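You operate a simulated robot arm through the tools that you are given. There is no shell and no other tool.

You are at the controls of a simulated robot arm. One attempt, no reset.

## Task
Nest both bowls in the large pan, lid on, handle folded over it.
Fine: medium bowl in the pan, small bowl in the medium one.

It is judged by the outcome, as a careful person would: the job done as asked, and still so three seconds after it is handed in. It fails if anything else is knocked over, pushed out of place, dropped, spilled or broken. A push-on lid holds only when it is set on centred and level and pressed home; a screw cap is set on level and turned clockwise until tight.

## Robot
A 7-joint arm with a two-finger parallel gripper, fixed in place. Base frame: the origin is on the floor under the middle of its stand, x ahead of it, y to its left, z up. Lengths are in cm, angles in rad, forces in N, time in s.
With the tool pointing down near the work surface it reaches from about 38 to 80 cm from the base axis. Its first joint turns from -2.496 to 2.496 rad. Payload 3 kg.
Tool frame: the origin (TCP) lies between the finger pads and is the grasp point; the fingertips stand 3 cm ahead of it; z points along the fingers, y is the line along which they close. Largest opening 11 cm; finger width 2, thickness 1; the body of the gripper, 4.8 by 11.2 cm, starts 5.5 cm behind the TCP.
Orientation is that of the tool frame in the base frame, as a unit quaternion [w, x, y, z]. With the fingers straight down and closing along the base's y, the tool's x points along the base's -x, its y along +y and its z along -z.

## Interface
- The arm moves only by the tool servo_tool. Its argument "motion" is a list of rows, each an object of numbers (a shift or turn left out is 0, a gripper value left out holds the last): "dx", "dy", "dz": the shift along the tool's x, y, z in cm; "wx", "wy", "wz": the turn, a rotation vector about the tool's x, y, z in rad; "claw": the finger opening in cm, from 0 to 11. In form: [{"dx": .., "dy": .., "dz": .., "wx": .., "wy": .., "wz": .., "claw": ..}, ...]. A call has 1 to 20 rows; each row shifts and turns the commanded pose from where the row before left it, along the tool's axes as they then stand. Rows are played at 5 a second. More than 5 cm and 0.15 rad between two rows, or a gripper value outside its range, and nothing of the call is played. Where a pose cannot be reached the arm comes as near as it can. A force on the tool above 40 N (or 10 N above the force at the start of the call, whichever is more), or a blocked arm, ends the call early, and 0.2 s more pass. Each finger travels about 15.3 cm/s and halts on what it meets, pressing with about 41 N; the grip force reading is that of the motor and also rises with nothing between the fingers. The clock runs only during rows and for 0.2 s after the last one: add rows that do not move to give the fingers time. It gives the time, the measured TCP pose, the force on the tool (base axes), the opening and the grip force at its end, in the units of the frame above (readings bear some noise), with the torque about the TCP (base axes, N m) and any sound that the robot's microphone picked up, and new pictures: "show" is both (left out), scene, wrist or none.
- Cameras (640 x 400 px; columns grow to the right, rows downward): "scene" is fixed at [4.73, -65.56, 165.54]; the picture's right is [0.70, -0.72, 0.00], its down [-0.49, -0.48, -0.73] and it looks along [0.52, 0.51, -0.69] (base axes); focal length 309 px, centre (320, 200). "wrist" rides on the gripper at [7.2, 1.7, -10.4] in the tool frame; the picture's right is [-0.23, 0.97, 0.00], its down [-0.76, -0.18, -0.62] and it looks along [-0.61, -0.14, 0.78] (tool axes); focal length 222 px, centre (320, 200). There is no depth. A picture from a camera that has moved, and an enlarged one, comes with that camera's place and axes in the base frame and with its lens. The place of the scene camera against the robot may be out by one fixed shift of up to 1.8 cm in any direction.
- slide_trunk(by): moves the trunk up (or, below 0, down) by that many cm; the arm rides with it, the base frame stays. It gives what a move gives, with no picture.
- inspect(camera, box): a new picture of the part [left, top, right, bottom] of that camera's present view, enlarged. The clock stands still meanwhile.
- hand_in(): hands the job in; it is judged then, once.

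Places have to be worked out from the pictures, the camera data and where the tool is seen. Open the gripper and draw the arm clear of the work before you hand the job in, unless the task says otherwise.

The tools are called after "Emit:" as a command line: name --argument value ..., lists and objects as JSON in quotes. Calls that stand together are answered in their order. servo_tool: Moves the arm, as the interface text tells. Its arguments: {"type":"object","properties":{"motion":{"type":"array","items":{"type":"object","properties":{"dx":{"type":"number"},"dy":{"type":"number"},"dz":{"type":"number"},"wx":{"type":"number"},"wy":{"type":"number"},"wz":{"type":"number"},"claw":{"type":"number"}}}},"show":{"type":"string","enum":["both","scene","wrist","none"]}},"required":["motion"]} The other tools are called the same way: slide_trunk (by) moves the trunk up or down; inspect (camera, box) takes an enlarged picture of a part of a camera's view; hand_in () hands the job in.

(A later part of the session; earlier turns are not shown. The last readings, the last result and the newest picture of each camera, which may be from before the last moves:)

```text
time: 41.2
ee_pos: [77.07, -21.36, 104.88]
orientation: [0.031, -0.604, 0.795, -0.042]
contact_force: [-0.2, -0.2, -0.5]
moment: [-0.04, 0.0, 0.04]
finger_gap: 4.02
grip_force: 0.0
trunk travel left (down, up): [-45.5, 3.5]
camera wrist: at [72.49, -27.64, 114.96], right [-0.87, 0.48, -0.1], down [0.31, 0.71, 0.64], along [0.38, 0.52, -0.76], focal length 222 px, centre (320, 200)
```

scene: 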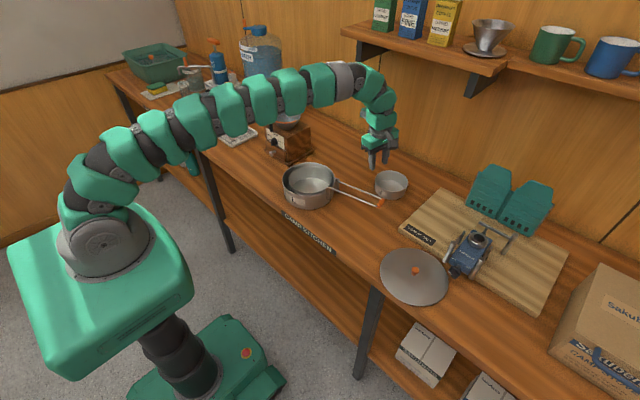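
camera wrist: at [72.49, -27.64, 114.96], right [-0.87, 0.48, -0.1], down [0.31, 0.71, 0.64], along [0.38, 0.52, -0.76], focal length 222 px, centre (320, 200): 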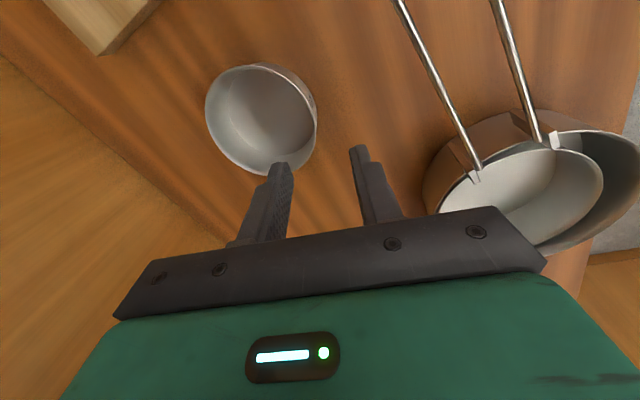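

Emit:
inspect --camera "wrist" --box '[180, 40, 380, 180]'

Emit:
inspect --camera "wrist" --box '[380, 80, 640, 270]'

Emit:
inspect --camera "scene" --box '[270, 140, 410, 228]'

```text
2.86 times, centred on (280, 110) of wrist
camera zoom: at [72.49, -27.64, 114.96], right [-0.87, 0.48, -0.1], down [0.31, 0.71, 0.64], along [0.38, 0.52, -0.76], focal length 635 px, centre (434, 457)
```

zoom: 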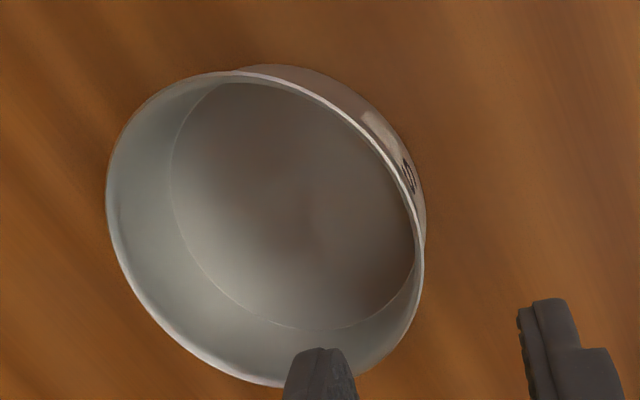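

```text
2.11 times, centred on (510, 175) of wrist
camera zoom: at [72.49, -27.64, 114.96], right [-0.87, 0.48, -0.1], down [0.31, 0.71, 0.64], along [0.38, 0.52, -0.76], focal length 468 px, centre (-80, 253)
```

zoom: 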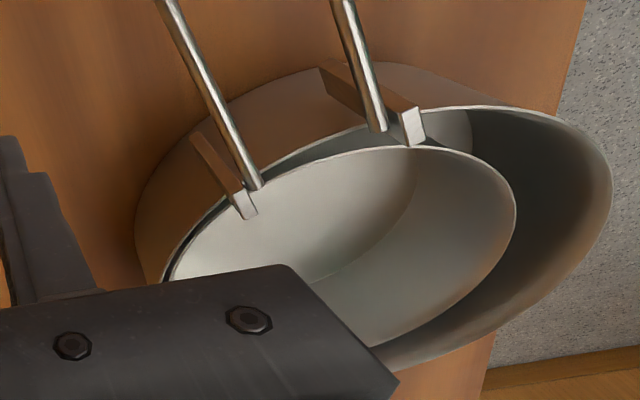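

```text
4.55 times, centred on (340, 184) of scene
camera zoom: at [4.73, -65.56, 165.54], right [0.7, -0.72, 0.0], down [-0.49, -0.48, -0.73], along [0.52, 0.51, -0.69], focal length 1403 px, centre (229, 273)
```

zoom: 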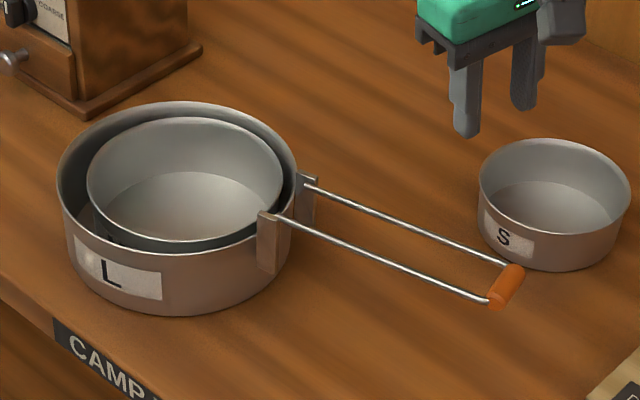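

M is properly nested. S is centred near (84.6, -23.6) with r about 5.9, so its near rim is at about (79.0, -22.0). I'll descend to just above it.

Emit:
servo_tool --motion '[{"dy": -1.13, "dx": 0.136, "dz": 1.5}, {"dz": 3}, {"dz": 2.5}, {"dz": 1.54}, {}]' --show "wrist"

Emit:
inspect --camera "wrist" --box '[180, 80, 420, 230]'

```text
time: 42.4
ee_pos: [79.06, -22.19, 96.48]
orientation: [0.031, -0.605, 0.795, -0.042]
contact_force: [0.1, 0.2, -0.1]
moment: [0.01, -0.04, -0.01]
finger_gap: 4.01
grip_force: 0.1
trunk travel left (down, up): [-45.5, 3.5]
camera wrist: at [74.42, -28.43, 106.55], right [-0.87, 0.48, -0.1], down [0.31, 0.71, 0.64], along [0.38, 0.52, -0.76], focal length 222 px, centre (320, 200)
```

wrist: 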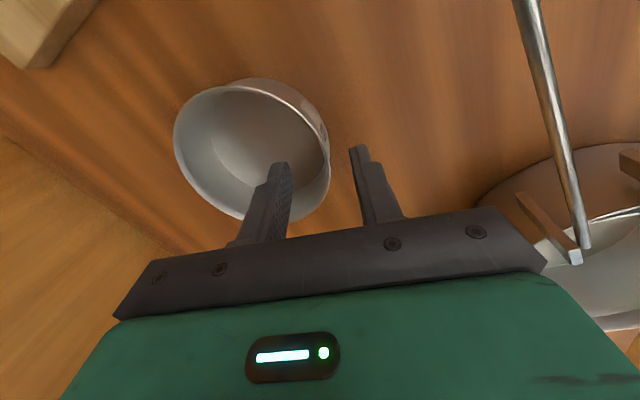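

```text
2.67 times, centred on (300, 155) of wrist
camera zoom: at [74.42, -28.43, 106.55], right [-0.87, 0.48, -0.1], down [0.31, 0.71, 0.64], along [0.38, 0.52, -0.76], focal length 592 px, centre (373, 320)
```

zoom: 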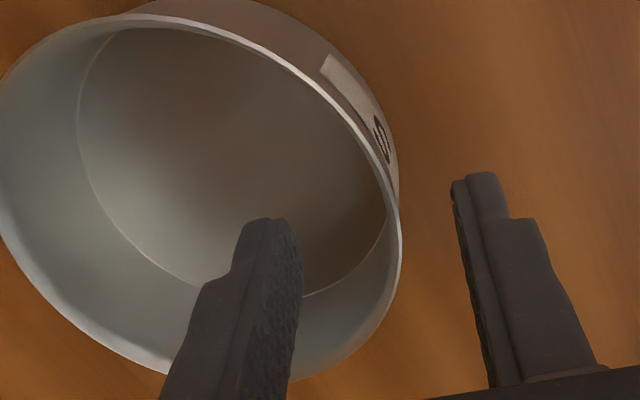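

The wall is close to mid-gap. I'll descend with a small correction and close.

Emit:
servo_tool --motion '[{"dz": 1.2, "dy": 0.27}, {"dz": 1.2, "dy": 0.126}, {"dz": 1.2, "dy": 0.126}, {"dz": 0.64, "dy": 0.068}, {"claw": 2.5}, {"claw": 1.5}, {"claw": 0.8}, {"claw": 0}, {}, {}, {}]' --show "wrist"

```text
time: 44.8
ee_pos: [78.92, -22.01, 92.31]
orientation: [0.032, -0.604, 0.795, -0.042]
contact_force: [0.4, -0.3, 0.4]
moment: [-0.05, 0.01, -0.03]
finger_gap: 0.45
grip_force: 40.7
trunk travel left (down, up): [-45.5, 3.5]
camera wrist: at [74.27, -28.35, 102.32], right [-0.87, 0.48, -0.1], down [0.31, 0.71, 0.64], along [0.38, 0.52, -0.76], focal length 222 px, centre (320, 200)
```

wrist: 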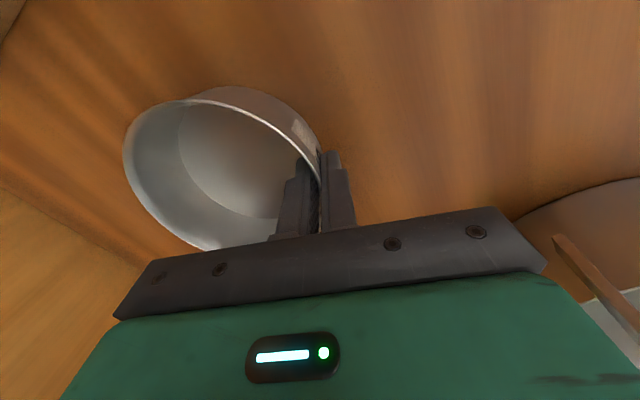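

The grip is good, with almost no moment. I'll lift gently.

Emit:
servo_tool --motion '[{"dz": -0.5, "dy": -0.052}, {"dz": -0.5, "dy": -0.052}, {"dz": -1, "dy": -0.105}, {"dz": -1, "dy": -0.105}, {}]' --show "wrist"

```text
time: 46.0
ee_pos: [78.93, -22.15, 95.31]
orientation: [0.032, -0.605, 0.795, -0.041]
contact_force: [-0.4, -0.8, -1.1]
moment: [-0.01, 0.04, 0.03]
finger_gap: 0.45
grip_force: 41.5
trunk travel left (down, up): [-45.5, 3.5]
camera wrist: at [74.27, -28.31, 105.32], right [-0.87, 0.48, -0.1], down [0.31, 0.71, 0.64], along [0.38, 0.52, -0.76], focal length 222 px, centre (320, 200)
```

wrist: 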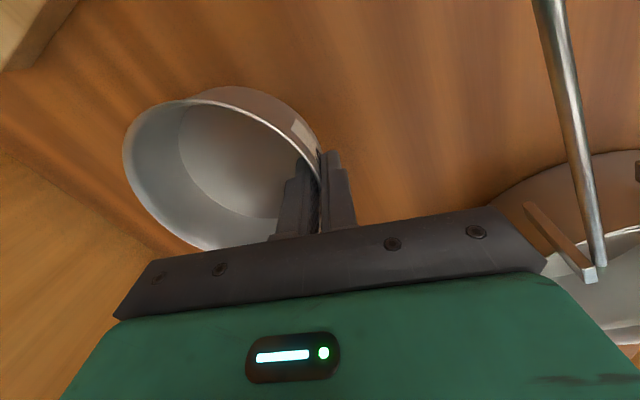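

S is held. I'll lift it clear of the rims and carry it above M.

Emit:
servo_tool --motion '[{"dz": -1.5, "dy": -0.157}, {"dz": -2.4, "dy": -0.25}, {"dz": -2.4, "dy": -0.25}, {"dz": -1.36, "dy": -0.14}, {"dy": 1.55, "dz": -0.162, "dx": -0.885}, {"dy": 3.09, "dz": -0.324, "dx": -1.77}, {"dy": 3.09, "dz": -0.324, "dx": -1.77}, {"dy": 3.09, "dz": -0.324, "dx": -1.77}, {"dy": 3.09, "dz": -0.324, "dx": -1.77}, {"dy": 3.09, "dz": -0.324, "dx": -1.77}, {"dy": 3.09, "dz": -0.324, "dx": -1.77}, {"dy": 3.09, "dz": -0.324, "dx": -1.77}, {"dy": 1.55, "dz": -0.162, "dx": -0.885}, {}]'

Emit:
inspect --camera "wrist" --box '[60, 0, 420, 225]'

Emit:
inspect --camera "scene" --box '[250, 120, 410, 220]'

```text
time: 49.0
ee_pos: [58.53, -1.62, 102.99]
orientation: [0.031, -0.604, 0.795, -0.042]
contact_force: [0.4, 0.4, -1.7]
moment: [0.02, 0.08, 0.02]
finger_gap: 0.42
grip_force: 40.4
trunk travel left (down, up): [-45.5, 3.5]
camera wrist: at [54.0, -7.97, 113.09], right [-0.87, 0.48, -0.1], down [0.31, 0.71, 0.64], along [0.38, 0.52, -0.76], focal length 222 px, centre (320, 200)
```

scene: 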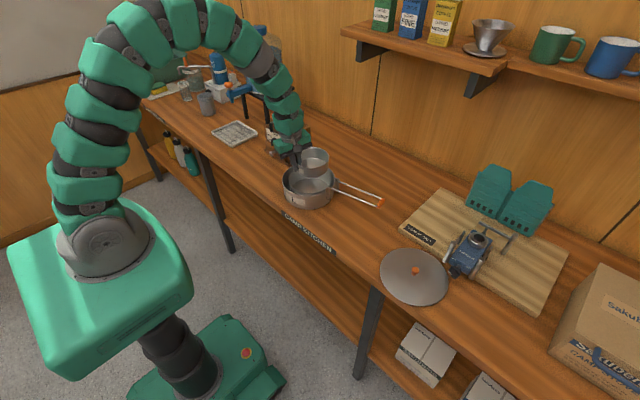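
wrist: 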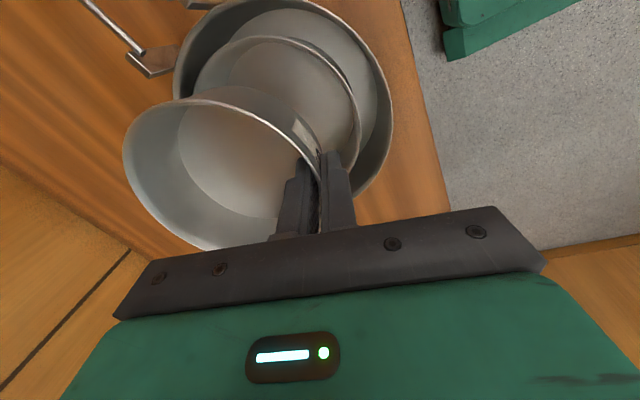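

```text
1.78 times, centred on (240, 112) of wrist
camera zoom: at [54.0, -7.97, 113.09], right [-0.87, 0.48, -0.1], down [0.31, 0.71, 0.64], along [0.38, 0.52, -0.76], focal length 395 px, centre (462, 356)
```

zoom: 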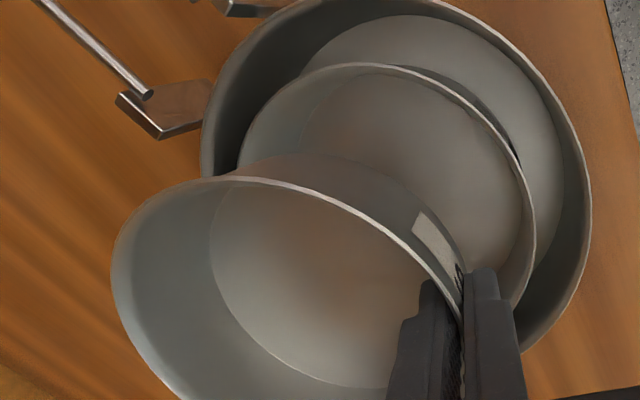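

```text
4.00 times, centred on (330, 170) of scene
camera zoom: at [4.73, -65.56, 165.54], right [0.7, -0.72, 0.0], down [-0.49, -0.48, -0.73], along [0.52, 0.51, -0.69], focal length 1235 px, centre (280, 320)
```

zoom: 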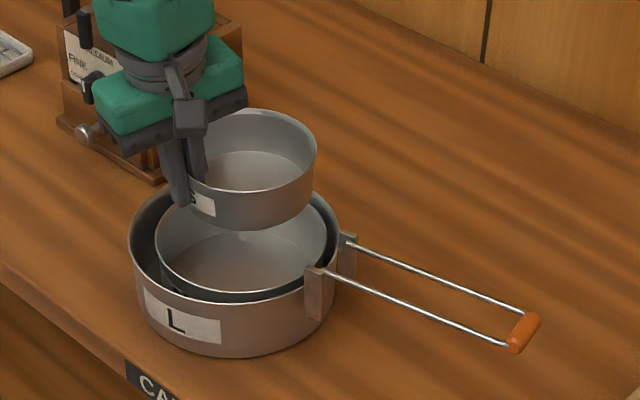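

M's centre is confirmed at (63.65, -3.2). S is nearly concentric, so I'll nudge it 0.2 cm away from the outer finger and lower it.

Emit:
servo_tool --motion '[{"dy": -0.232, "dx": 0.09}, {"dz": 1.5, "dy": 0.157}, {"dz": 2, "dy": 0.209}, {"dz": 2, "dy": 0.209}, {"dz": 1.5, "dy": 0.157}, {"dz": 1, "dy": 0.105}, {"dz": 0.5, "dy": 0.052}, {}]'

```text
time: 50.8
ee_pos: [58.86, -1.81, 94.37]
orientation: [0.032, -0.605, 0.795, -0.042]
contact_force: [0.7, -0.6, -0.7]
moment: [0.01, 0.05, 0.01]
finger_gap: 0.43
grip_force: 40.8
trunk travel left (down, up): [-45.5, 3.5]
camera wrist: at [54.26, -8.15, 104.44], right [-0.87, 0.48, -0.1], down [0.31, 0.71, 0.64], along [0.38, 0.52, -0.76], focal length 222 px, centre (320, 200)
```

scene: 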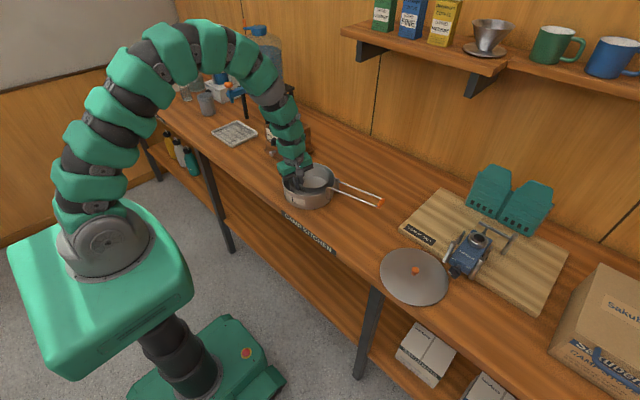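
wrist: 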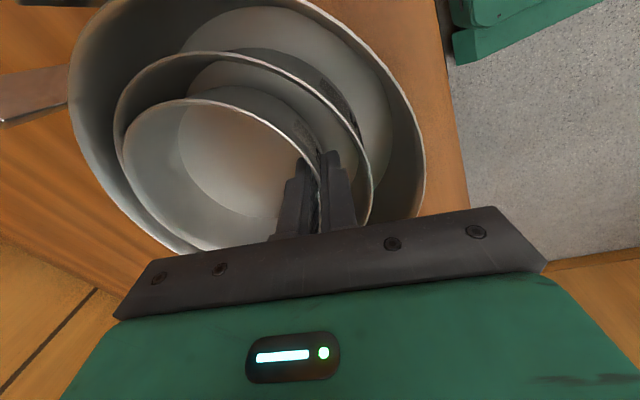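

No contact yet, and S is going down inside M with the outer finger clear. I'll continue in small steps.

Emit:
servo_tool --motion '[{"dz": 0.5, "dy": 0.052}, {"dz": 0.3, "dy": 0.031}, {"dz": 0.2, "dy": 0.021}, {}]' --show "wrist"

```text
time: 51.8
ee_pos: [58.96, -1.88, 93.25]
orientation: [0.032, -0.604, 0.795, -0.042]
contact_force: [0.1, 0.7, -0.8]
moment: [0.05, 0.07, -0.03]
finger_gap: 0.41
grip_force: 41.2
trunk travel left (down, up): [-45.5, 3.5]
camera wrist: at [54.26, -8.17, 103.44], right [-0.87, 0.48, -0.1], down [0.31, 0.71, 0.64], along [0.38, 0.52, -0.76], focal length 222 px, centre (320, 200)
```

wrist: 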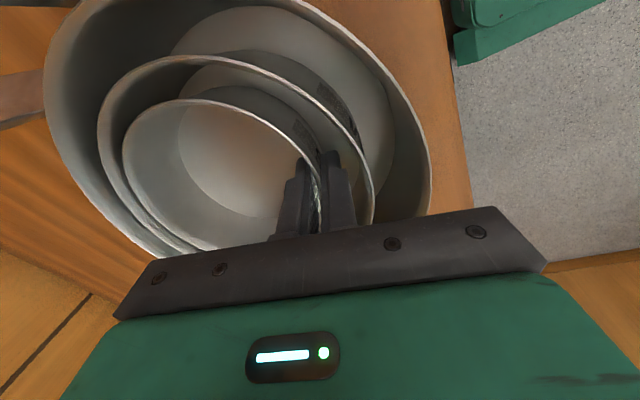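

Emit:
servo_tool --motion '[{"dz": 0.15, "dy": 0.015}, {"dz": 0.15, "dy": 0.015}, {}]' --show "none"

```text
time: 52.6
ee_pos: [58.85, -1.93, 93.01]
orientation: [0.031, -0.604, 0.795, -0.043]
contact_force: [-0.5, -0.1, -0.2]
moment: [0.01, 0.07, -0.02]
finger_gap: 0.42
grip_force: 40.8
trunk travel left (down, up): [-45.5, 3.5]
```

Emit:
servo_tool --motion '[{"dz": 0.12, "dy": 0.012}, {"dz": 0.1, "dy": 0.01}, {}]' --show "none"

```text
time: 53.4
ee_pos: [58.77, -1.86, 93.02]
orientation: [0.032, -0.604, 0.795, -0.044]
contact_force: [0.0, 0.1, 29.8]
moment: [-0.17, -0.33, 0.01]
finger_gap: 0.43
grip_force: 41.5
trunk travel left (down, up): [-45.5, 3.5]
```

S is down on M's floor (30 N). I'll ease off, open slightly, and withdraw along the tool axis.

Emit:
servo_tool --motion '[{"dz": -0.15}, {"claw": 0.9}, {"claw": 1.2}, {"claw": 1.4}, {}, {"dz": -1}, {"dz": -1.5}, {"dz": -2}, {"dz": -2}, {"dz": -2}, {}]'

Emit:
inspect --camera "scene" --box '[270, 140, 410, 228]'

```text
time: 55.8
ee_pos: [57.89, -1.54, 101.46]
orientation: [0.032, -0.604, 0.795, -0.043]
contact_force: [0.8, -0.2, -0.3]
moment: [-0.03, 0.0, -0.02]
finger_gap: 1.4
grip_force: 0.1
trunk travel left (down, up): [-45.5, 3.5]
camera wrist: at [53.42, -7.87, 111.6], right [-0.87, 0.48, -0.1], down [0.31, 0.71, 0.64], along [0.38, 0.52, -0.76], focal length 222 px, centre (320, 200)
```

scene: 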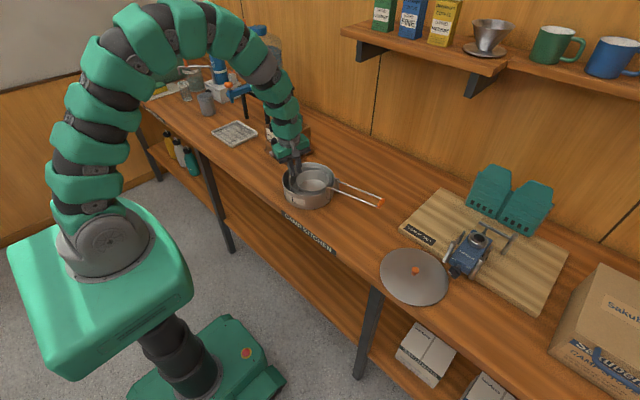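
wrist: 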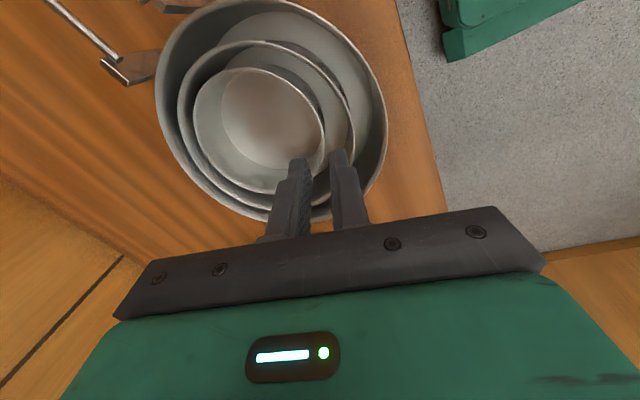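

```text
4.55 times, centred on (340, 184) of scene
camera zoom: at [4.73, -65.56, 165.54], right [0.7, -0.72, 0.0], down [-0.49, -0.48, -0.73], along [0.52, 0.51, -0.69], focal length 1403 px, centre (229, 273)
```

zoom: 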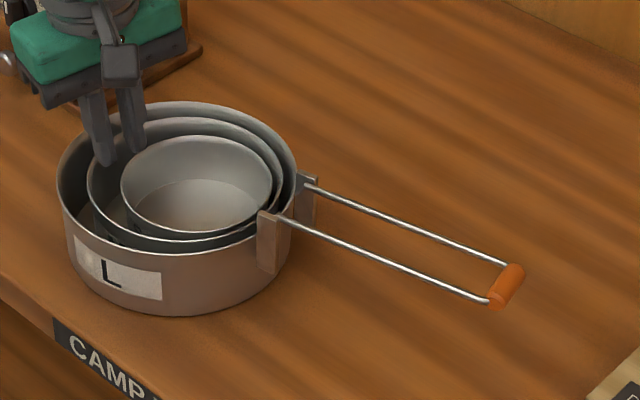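

Both bowls are nested: S in M, M in the pan. Next is the lid. I'll make the tool vertical again, rise, and move over the lid to see its knob.

Emit:
servo_tool --motion '[{"dz": -2.5, "wx": -0.05}, {"dz": -2.5, "wx": -0.057, "claw": 5}, {"dx": 3.8, "dy": -1.125}, {"dx": 3.8, "dy": -1.125}, {"dx": 3.8, "dy": -1.125}, {"dx": 3.8, "dy": -1.125}, {"dx": 3.8, "dy": -1.125}, {"dx": 3.8, "dy": -1.125}, {"dx": 3.8, "dy": -1.125}, {"dx": 3.8, "dy": -1.125}, {"dx": 3.8, "dy": -1.125}, {"dx": 3.8, "dy": -1.125}, {"dx": 3.8, "dy": -1.125}, {"dx": 3.8, "dy": -1.125}, {}]'

Emit:
inspect --camera "wrist" --box '[140, 0, 500, 225]'

```text
time: 59.0
ee_pos: [58.32, -49.16, 106.46]
orientation: [-0.001, -0.605, 0.796, 0.001]
contact_force: [0.2, -1.1, -0.5]
moment: [0.01, -0.01, 0.01]
finger_gap: 5.04
grip_force: 0.1
trunk travel left (down, up): [-45.5, 3.5]
camera wrist: at [54.78, -55.72, 116.77], right [-0.88, 0.48, 0.0], down [0.38, 0.69, 0.62], along [0.3, 0.55, -0.78], focal length 222 px, centre (320, 200)
```

scene: 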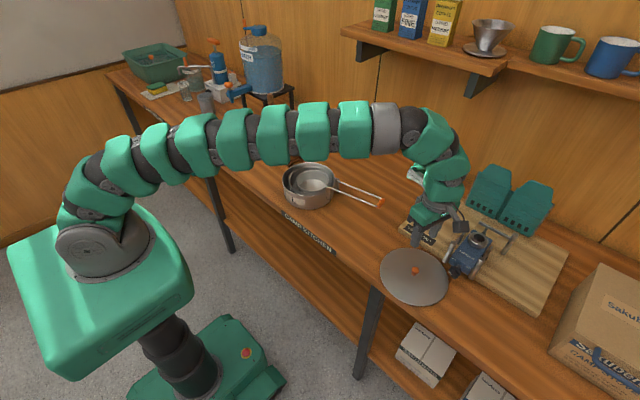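
wrist: 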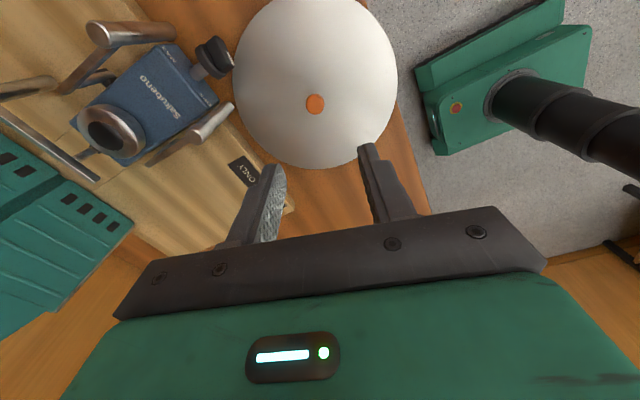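

```text
1.78 times, centred on (320, 112) of wrist
camera zoom: at [54.78, -55.72, 116.77], right [-0.88, 0.48, 0.0], down [0.38, 0.69, 0.62], along [0.3, 0.55, -0.78], focal length 395 px, centre (320, 356)
```

zoom: 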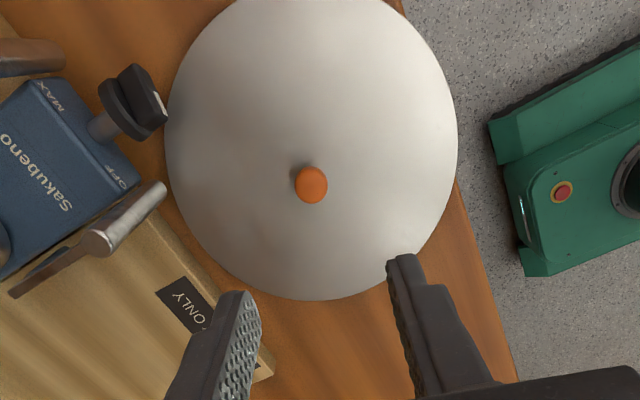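

The knob is at about (58.6, -49.85) and the lid is about 19.4 cm across. The stove leg is close to the gripper's long side, so I'll turn the tool to close along y, then centre over the knob.

Emit:
servo_tool --motion '[{"wz": 0.1445, "dx": 0.6, "dy": -0.43}, {"wz": 0.1445}, {"wz": 0.1445}, {"wz": 0.1445}, {"wz": 0.1445}, {"wz": 0.1445}, {"wz": 0.1445}, {"wz": 0.1445}, {"wz": 0.1445, "dz": 2}, {"dz": 3}, {}]'

Emit:
inspect --camera "wrist" --box '[220, 80, 420, 205]'

```text
time: 61.4
ee_pos: [58.64, -49.78, 101.44]
orientation: [-0.001, 0.0, 1.0, -0.001]
contact_force: [0.1, 0.4, -1.1]
moment: [0.0, -0.02, -0.01]
finger_gap: 5.02
grip_force: 0.0
trunk travel left (down, up): [-45.5, 3.5]
camera wrist: at [51.41, -48.14, 111.81], right [0.23, 0.97, 0.0], down [0.76, -0.18, 0.62], along [0.61, -0.14, -0.78], focal length 222 px, centre (320, 200)
```

scene: 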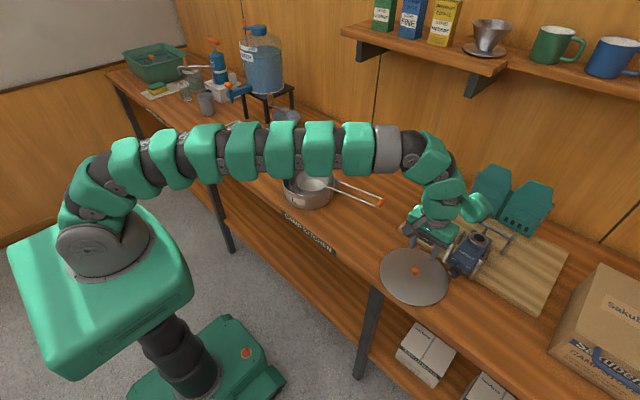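
wrist: 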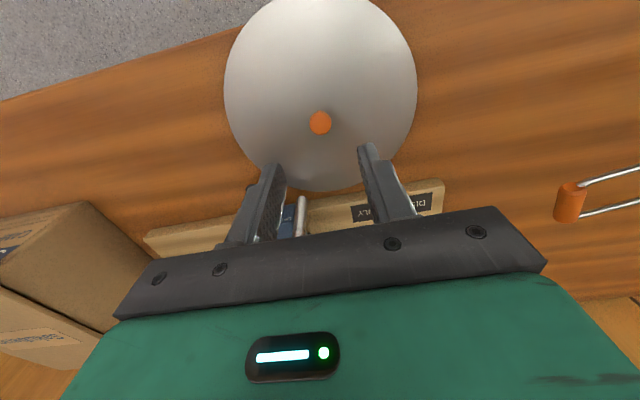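

```text
3.20 times, centred on (320, 142) of wrist
camera zoom: at [51.41, -48.14, 111.81], right [0.23, 0.97, 0.0], down [0.76, -0.18, 0.62], along [0.61, -0.14, -0.78], focal length 711 px, centre (320, 384)
```

zoom: 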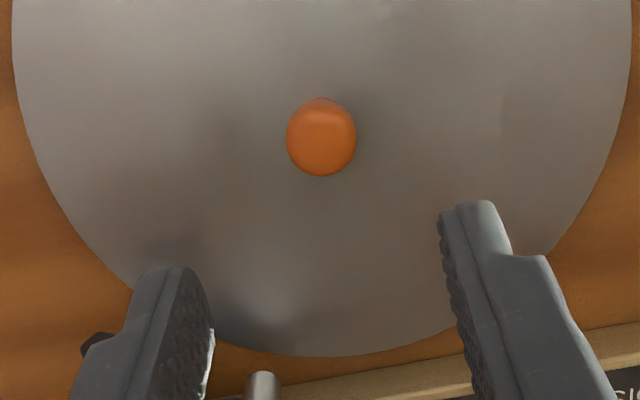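

The TCP is right above the knob. I'll descend the rest and close gently.

Emit:
servo_tool --motion '[{"dz": 3, "claw": 4}, {"dz": 3}, {"dz": 1.5}, {"dz": 0.8}, {"dz": 0.4}, {}]' --show "wrist"

Emit:
inspect --camera "wrist" --box '[220, 100, 420, 225]'

Emit:
inspect --camera "scene" --box '[370, 220, 470, 310]'

```text
time: 62.8
ee_pos: [58.67, -49.85, 92.87]
orientation: [-0.001, 0.0, 1.0, -0.001]
contact_force: [0.3, -0.2, 0.3]
moment: [-0.01, 0.0, 0.01]
finger_gap: 3.97
grip_force: 0.1
trunk travel left (down, up): [-45.5, 3.5]
camera wrist: at [51.42, -48.16, 103.12], right [0.23, 0.97, 0.0], down [0.76, -0.18, 0.62], along [0.61, -0.14, -0.78], focal length 222 px, centre (320, 200)
```

wrist: 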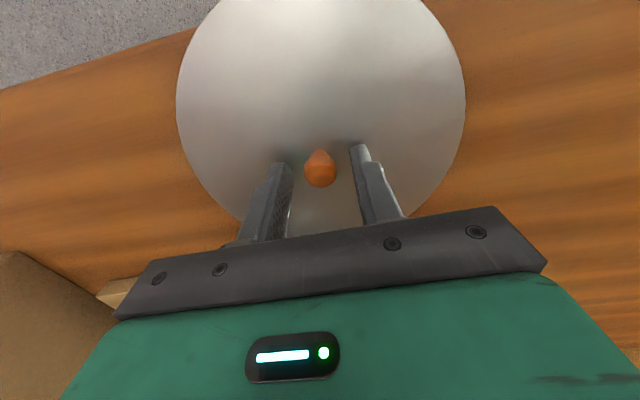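

```text
3.20 times, centred on (320, 162) of wrist
camera zoom: at [51.42, -48.16, 103.12], right [0.23, 0.97, 0.0], down [0.76, -0.18, 0.62], along [0.61, -0.14, -0.78], focal length 711 px, centre (320, 320)
```

zoom: 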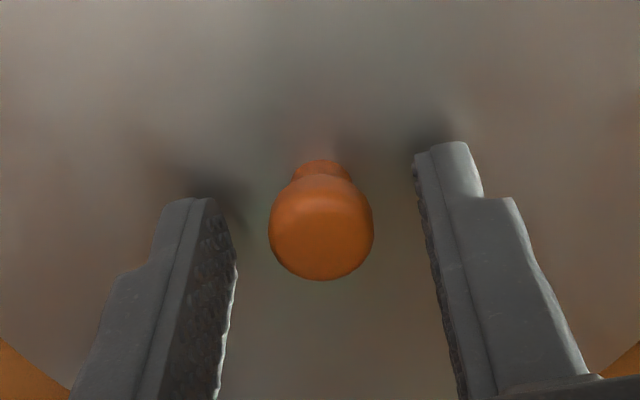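

```text
4.44 times, centred on (420, 265) of scene
camera zoom: at [4.73, -65.56, 165.54], right [0.7, -0.72, 0.0], down [-0.49, -0.48, -0.73], along [0.52, 0.51, -0.69], focal length 1372 px, centre (-124, -89)
```

zoom: 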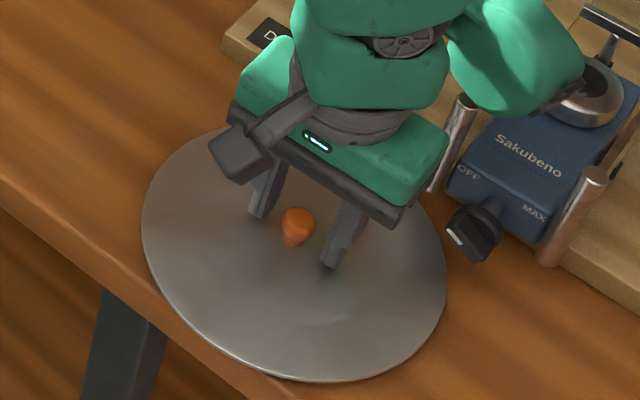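

Emit:
servo_tool --motion '[{"dz": 0.2}, {"dz": 0.15}, {}]' --show "none"

```text
time: 63.6
ee_pos: [58.64, -49.7, 92.4]
orientation: [-0.001, 0.0, 1.0, -0.001]
contact_force: [0.2, 0.3, 0.7]
moment: [0.0, -0.01, 0.0]
finger_gap: 4.01
grip_force: 0.0
trunk travel left (down, up): [-45.5, 3.5]
```

No contact with the lid yet, so I'll close on the knob.

Emit:
servo_tool --motion '[{"claw": 3}, {"claw": 2.2}, {"claw": 1.5}, {"claw": 0.5}, {"claw": 0}, {}, {}]'

Emit:
inspect --camera "wrist" --box '[220, 100, 420, 225]'

```text
time: 65.2
ee_pos: [58.59, -49.79, 92.4]
orientation: [-0.001, 0.0, 1.0, 0.0]
contact_force: [-0.9, -0.3, -0.1]
moment: [0.03, -0.03, 0.0]
finger_gap: 1.94
grip_force: 41.0
trunk travel left (down, up): [-45.5, 3.5]
camera wrist: at [51.41, -48.16, 102.77], right [0.23, 0.97, 0.0], down [0.76, -0.18, 0.62], along [0.61, -0.14, -0.78], focal length 222 px, centre (320, 200)
```

scene: 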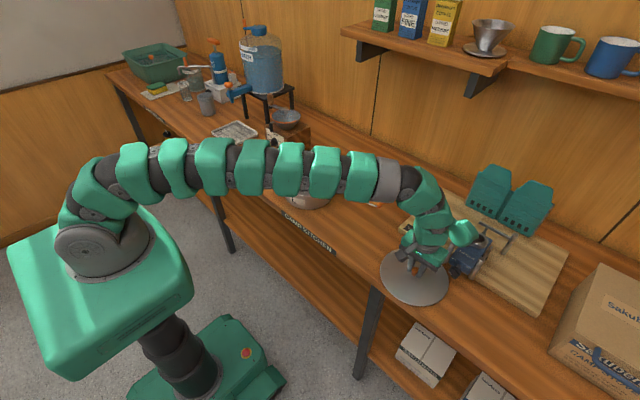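
wrist: 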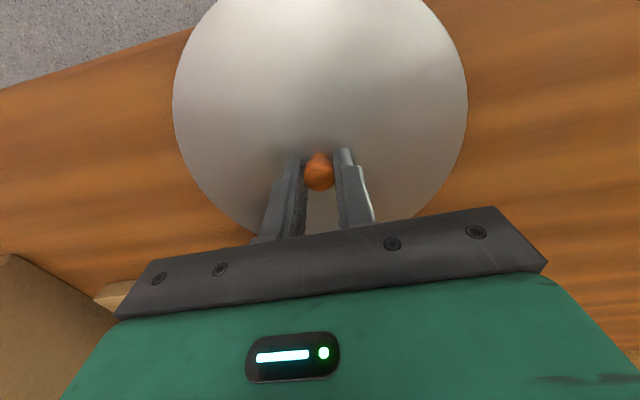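

```text
3.20 times, centred on (320, 162) of wrist
camera zoom: at [51.41, -48.16, 102.77], right [0.23, 0.97, 0.0], down [0.76, -0.18, 0.62], along [0.61, -0.14, -0.78], focal length 711 px, centre (320, 320)
```

zoom: 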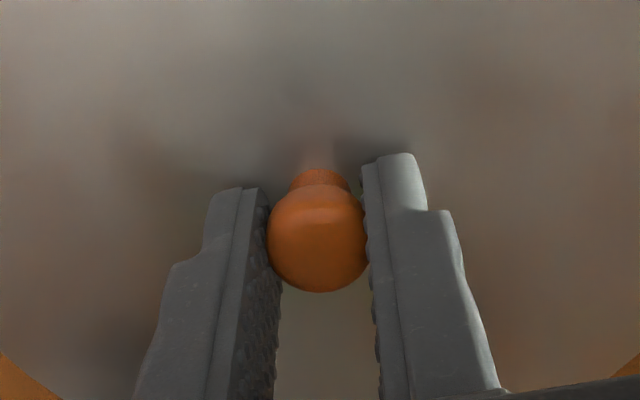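

The knob is gripped at 1.94 cm and centred. I'll lift the lid slowly.

Emit:
servo_tool --motion '[{"dz": -0.5}, {"dz": -1}, {"dz": -1.5}, {"dz": -2}, {}]'

Emit:
inspect --camera "scene" --box '[350, 190, 510, 320]'

```text
time: 66.4
ee_pos: [58.65, -49.76, 97.55]
orientation: [0.0, 0.0, 1.0, -0.001]
contact_force: [-2.3, 2.1, -1.1]
moment: [0.11, 0.06, -0.01]
finger_gap: 1.9
grip_force: 41.1
trunk travel left (down, up): [-45.5, 3.5]
camera wrist: at [51.4, -48.18, 107.82], right [0.23, 0.97, 0.0], down [0.76, -0.18, 0.62], along [0.61, -0.14, -0.78], focal length 222 px, centre (320, 200)
```

scene: 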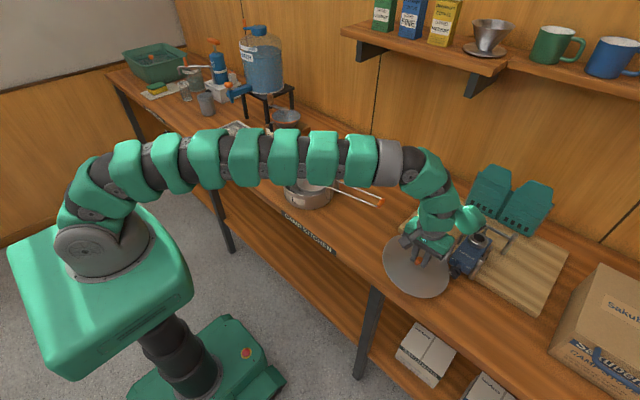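
wrist: 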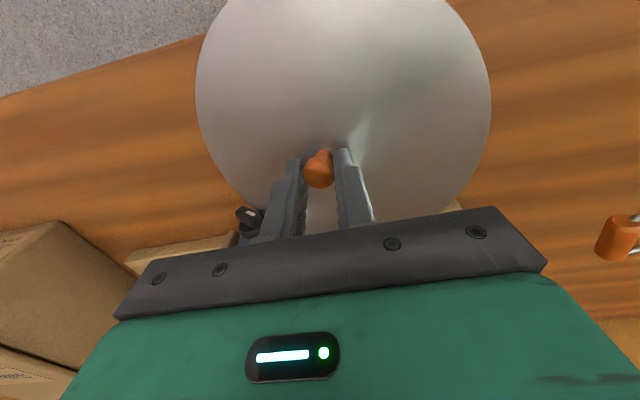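

```text
3.08 times, centred on (430, 255) of scene
camera zoom: at [4.73, -65.56, 165.54], right [0.7, -0.72, 0.0], down [-0.49, -0.48, -0.73], along [0.52, 0.51, -0.69], focal length 950 px, centre (-18, 31)
```

zoom: 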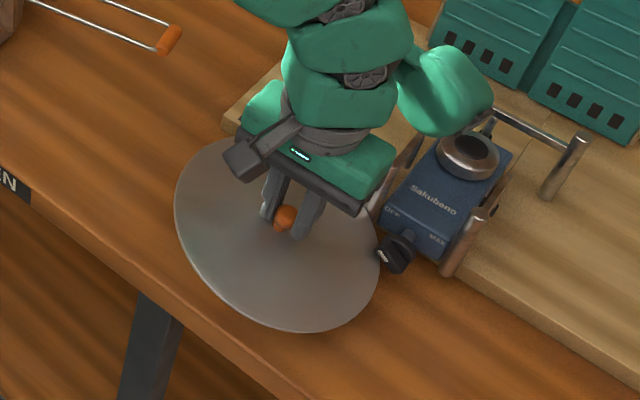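

The lid edge seems to be touching the stove's dial: there's a side force of about (-2.3, +2.1) and a slight tilt. I'll look closer before going on.

Emit:
inspect --camera "scene" --box '[390, 220, 470, 290]'

Emit:
inspect --camera "wrist" --box '[180, 120, 380, 250]'

```text
5.71 times, centred on (430, 255) of scene
camera zoom: at [4.73, -65.56, 165.54], right [0.7, -0.72, 0.0], down [-0.49, -0.48, -0.73], along [0.52, 0.51, -0.69], focal length 1764 px, centre (-309, -114)
```

zoom: 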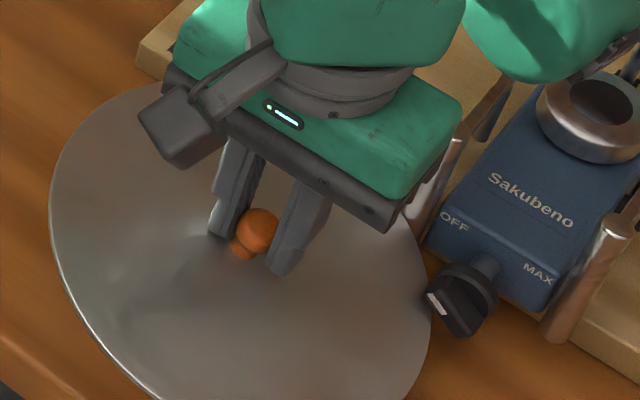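

```text
3.08 times, centred on (280, 185) of wrist
camera zoom: at [51.4, -48.18, 107.82], right [0.23, 0.97, 0.0], down [0.76, -0.18, 0.62], along [0.61, -0.14, -0.78], focal length 684 px, centre (443, 246)
```

zoom: 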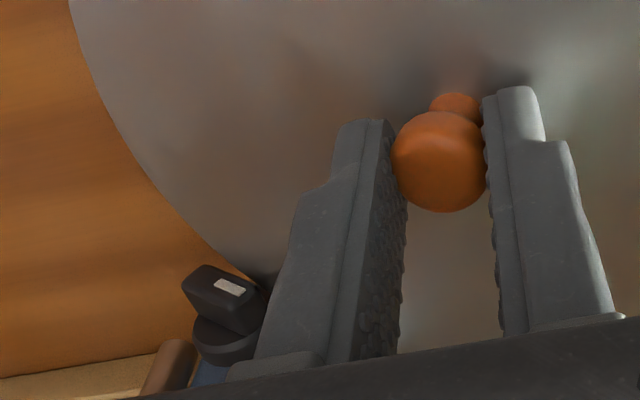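

The lid edge is hooked under the stove dial. I'll lower it back to the table and let it flatten, then slide it in +y clear of the stove before lifting.

Emit:
servo_tool --motion '[{"dz": 1}, {"dz": 1.5}, {"dz": 1.2}, {"dz": 0.7}, {"dz": 0.4}, {}]'

Emit:
inspect --camera "scene" --box '[370, 220, 470, 310]'

```text
time: 67.8
ee_pos: [58.62, -49.74, 92.69]
orientation: [0.001, 0.0, 1.0, 0.0]
contact_force: [-0.1, 1.3, 4.7]
moment: [-0.24, -0.43, 0.05]
finger_gap: 1.96
grip_force: 41.2
trunk travel left (down, up): [-45.5, 3.5]
camera wrist: at [51.36, -48.14, 103.01], right [0.23, 0.97, 0.0], down [0.76, -0.18, 0.62], along [0.61, -0.14, -0.78], focal length 222 px, centre (320, 200)
```

scene: 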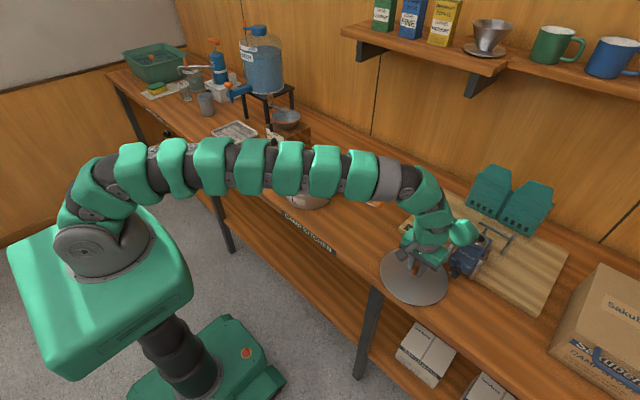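
wrist: 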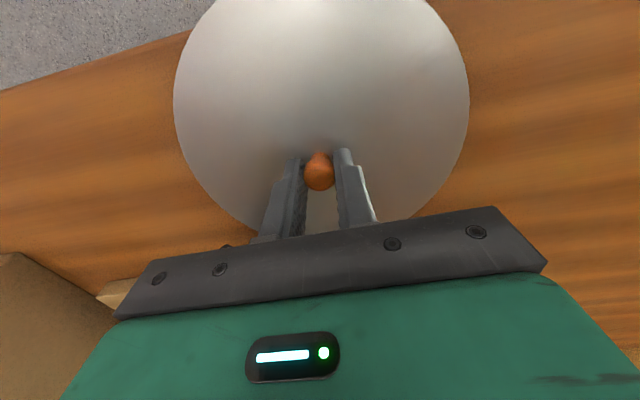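

```text
4.44 times, centred on (420, 265) of scene
camera zoom: at [4.73, -65.56, 165.54], right [0.7, -0.72, 0.0], down [-0.49, -0.48, -0.73], along [0.52, 0.51, -0.69], focal length 1372 px, centre (-124, -89)
```

zoom: 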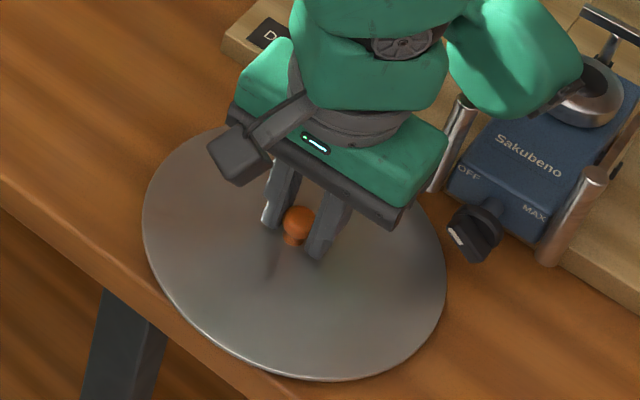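

The stove is undisturbed and the lid is back down. I'll loosen the grip so it lies flat, slide it 4.5 cm in +y by the knob, and regrip.

Emit:
servo_tool --motion '[{"dz": 0.15}, {"claw": 2.8}, {}, {"dy": 0.5}, {"dy": 0.8}, {"dy": 0.8}, {"dy": 0.8}, {"dy": 0.8}, {"dy": 0.8}, {"dy": 0.4}, {}]'

Emit:
inspect --camera "scene" --box '[360, 210, 480, 310]'

Emit:
inspect --camera "wrist" --box '[220, 100, 420, 225]'

```text
time: 70.2
ee_pos: [58.72, -44.89, 92.43]
orientation: [-0.001, 0.001, 1.0, -0.002]
contact_force: [0.0, 0.3, 0.2]
moment: [-0.01, 0.03, -0.01]
finger_gap: 2.79
grip_force: 0.0
trunk travel left (down, up): [-45.5, 3.5]
camera wrist: at [51.41, -43.21, 102.85], right [0.23, 0.97, 0.0], down [0.76, -0.18, 0.62], along [0.61, -0.14, -0.78], focal length 222 px, centre (320, 200)
```

scene: 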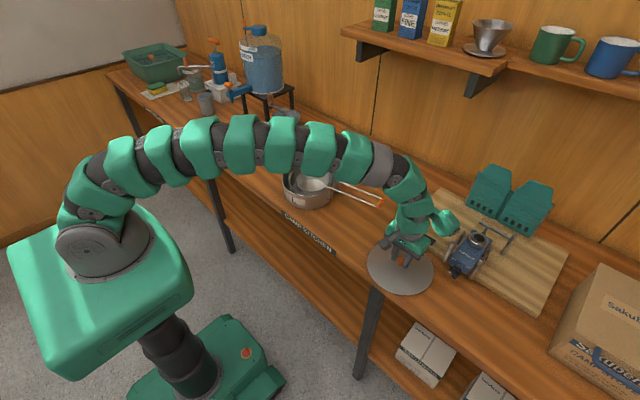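
wrist: 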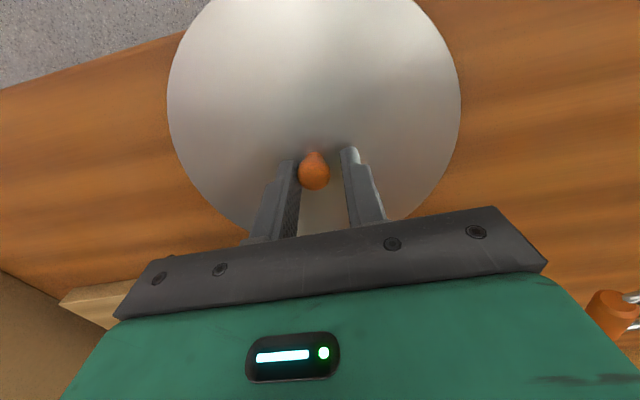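

```text
4.00 times, centred on (420, 260) of scene
camera zoom: at [4.73, -65.56, 165.54], right [0.7, -0.72, 0.0], down [-0.49, -0.48, -0.73], along [0.52, 0.51, -0.69], focal length 1235 px, centre (-80, -40)
```

zoom: 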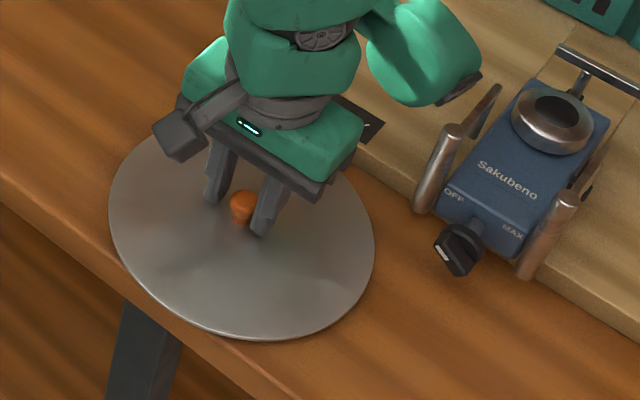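

```text
3.20 times, centred on (320, 162) of wrist
camera zoom: at [51.41, -43.21, 102.85], right [0.23, 0.97, 0.0], down [0.76, -0.18, 0.62], along [0.61, -0.14, -0.78], focal length 711 px, centre (320, 320)
```

zoom: 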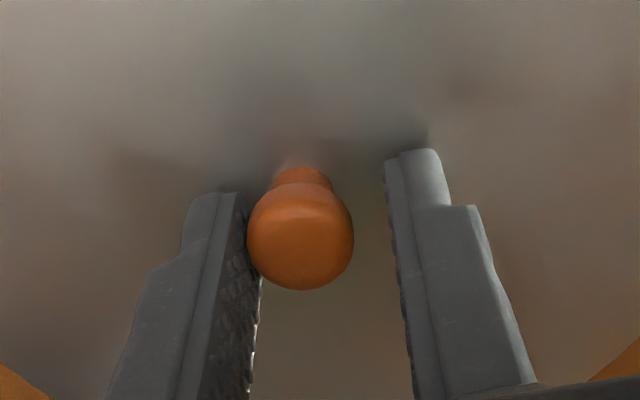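

The lid is now clear of the stove. I'll recentre on the knob, grip, and lift.

Emit:
servo_tool --motion '[{"dy": -0.4}, {"claw": 2.2}, {"claw": 1.5}, {"claw": 0.5}, {"claw": 0}, {}, {}, {"dz": -0.5}, {"dz": -1}, {"dz": -1.5}, {"dz": -2}, {}]'

Emit:
inspect --camera "scene" --box '[360, 190, 480, 310]'

Emit:
inspect --camera "wrist" --box '[220, 100, 420, 225]'

```text
time: 72.8
ee_pos: [58.78, -45.23, 97.73]
orientation: [-0.002, 0.0, 1.0, 0.0]
contact_force: [-0.1, 0.5, -1.2]
moment: [-0.01, 0.05, 0.01]
finger_gap: 1.96
grip_force: 40.8
trunk travel left (down, up): [-45.5, 3.5]
camera wrist: at [51.48, -43.59, 107.85], right [0.23, 0.97, 0.0], down [0.76, -0.18, 0.62], along [0.61, -0.14, -0.78], focal length 222 px, centre (320, 200)
```

scene: 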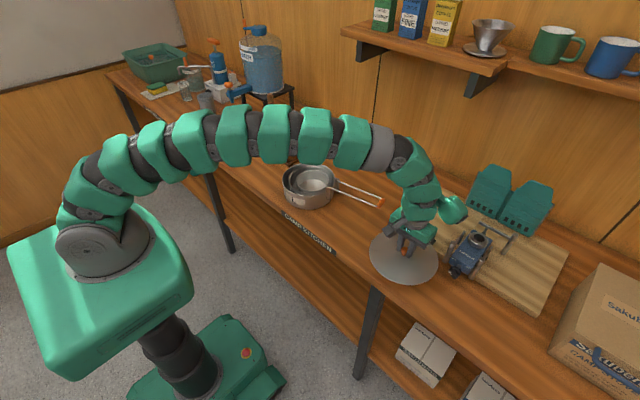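
wrist: 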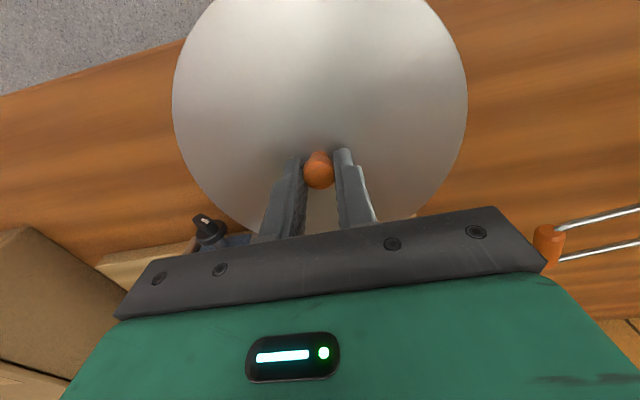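

```text
3.33 times, centred on (420, 250) of scene
camera zoom: at [4.73, -65.56, 165.54], right [0.7, -0.72, 0.0], down [-0.49, -0.48, -0.73], along [0.52, 0.51, -0.69], focal length 1029 px, centre (-13, 33)
```

zoom: 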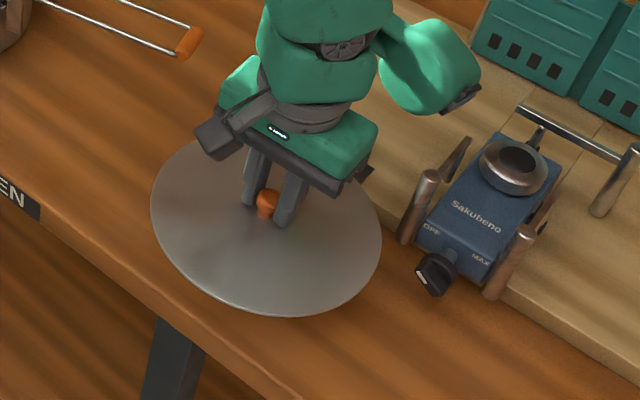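

```text
3.20 times, centred on (320, 162) of wrist
camera zoom: at [51.48, -43.59, 107.85], right [0.23, 0.97, 0.0], down [0.76, -0.18, 0.62], along [0.61, -0.14, -0.78], focal length 711 px, centre (320, 320)
```

zoom: 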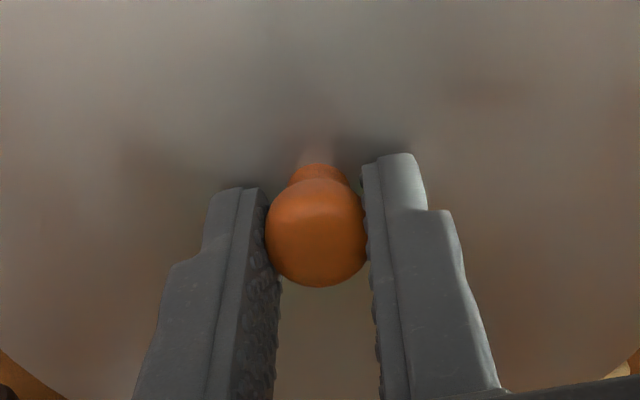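

The lid is held level (about 1.2 N) and the stove is undisturbed. I'll raise it and carry it over the pan centre.

Emit:
servo_tool --motion '[{"dz": -2}, {"dz": -2.5}, {"dz": -2.5}, {"dy": 2, "dx": -0.2}, {"dy": 3.8, "dx": -0.37}, {"dy": 3.8, "dx": -0.37}, {"dy": 3.8, "dx": -0.37}, {"dy": 3.8, "dx": -0.37}, {"dy": 3.8, "dx": -0.37}, {"dy": 3.8, "dx": -0.37}, {"dy": 3.8, "dx": -0.37}, {"dy": 3.8, "dx": -0.37}, {"dy": 3.8, "dx": -0.37}, {"dy": 3.8, "dx": -0.37}, {"dy": 2.08, "dx": -0.15}, {}, {}]'

Emit:
inspect --camera "scene" --box '[240, 110, 400, 230]'

Emit:
inspect --camera "wrist" --box '[130, 0, 510, 238]'

```text
time: 76.4
ee_pos: [62.84, -3.1, 104.41]
orientation: [-0.001, 0.0, 1.0, 0.0]
contact_force: [0.6, 0.0, -2.3]
moment: [0.01, -0.01, 0.02]
finger_gap: 1.92
grip_force: 40.9
trunk travel left (down, up): [-45.5, 3.5]
camera wrist: at [55.59, -1.49, 114.71], right [0.23, 0.97, 0.0], down [0.76, -0.18, 0.62], along [0.61, -0.14, -0.78], focal length 222 px, centre (320, 200)
```

scene: 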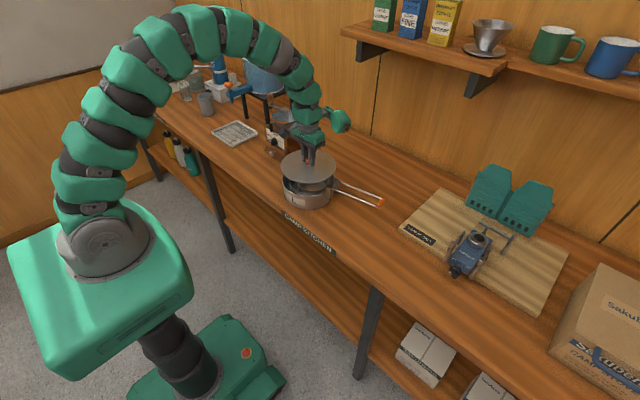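
wrist: 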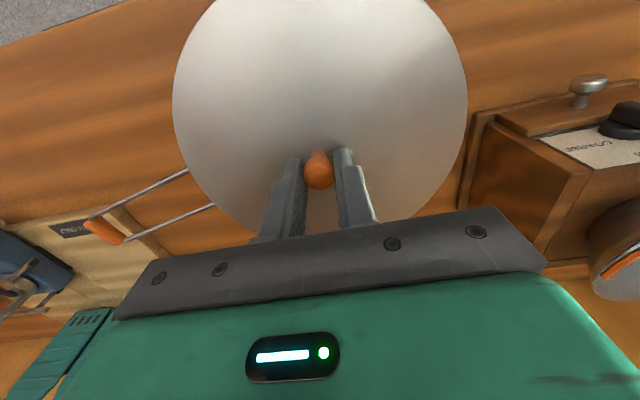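

```text
3.33 times, centred on (320, 170) of scene
camera zoom: at [4.73, -65.56, 165.54], right [0.7, -0.72, 0.0], down [-0.49, -0.48, -0.73], along [0.52, 0.51, -0.69], focal length 1029 px, centre (320, 300)
```

zoom: 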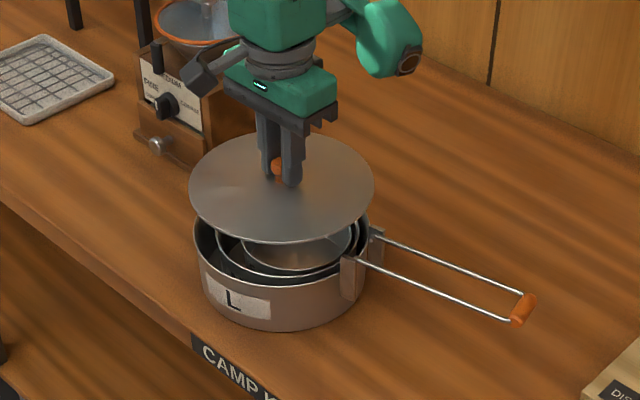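

```text
1.68 times, centred on (320, 119) of wrist
camera zoom: at [55.59, -1.49, 114.71], right [0.23, 0.97, 0.0], down [0.76, -0.18, 0.62], along [0.61, -0.14, -0.78], focal length 373 px, centre (320, 336)
```

zoom: 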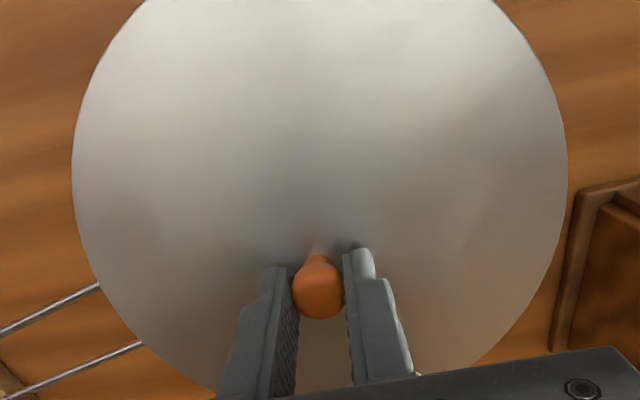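

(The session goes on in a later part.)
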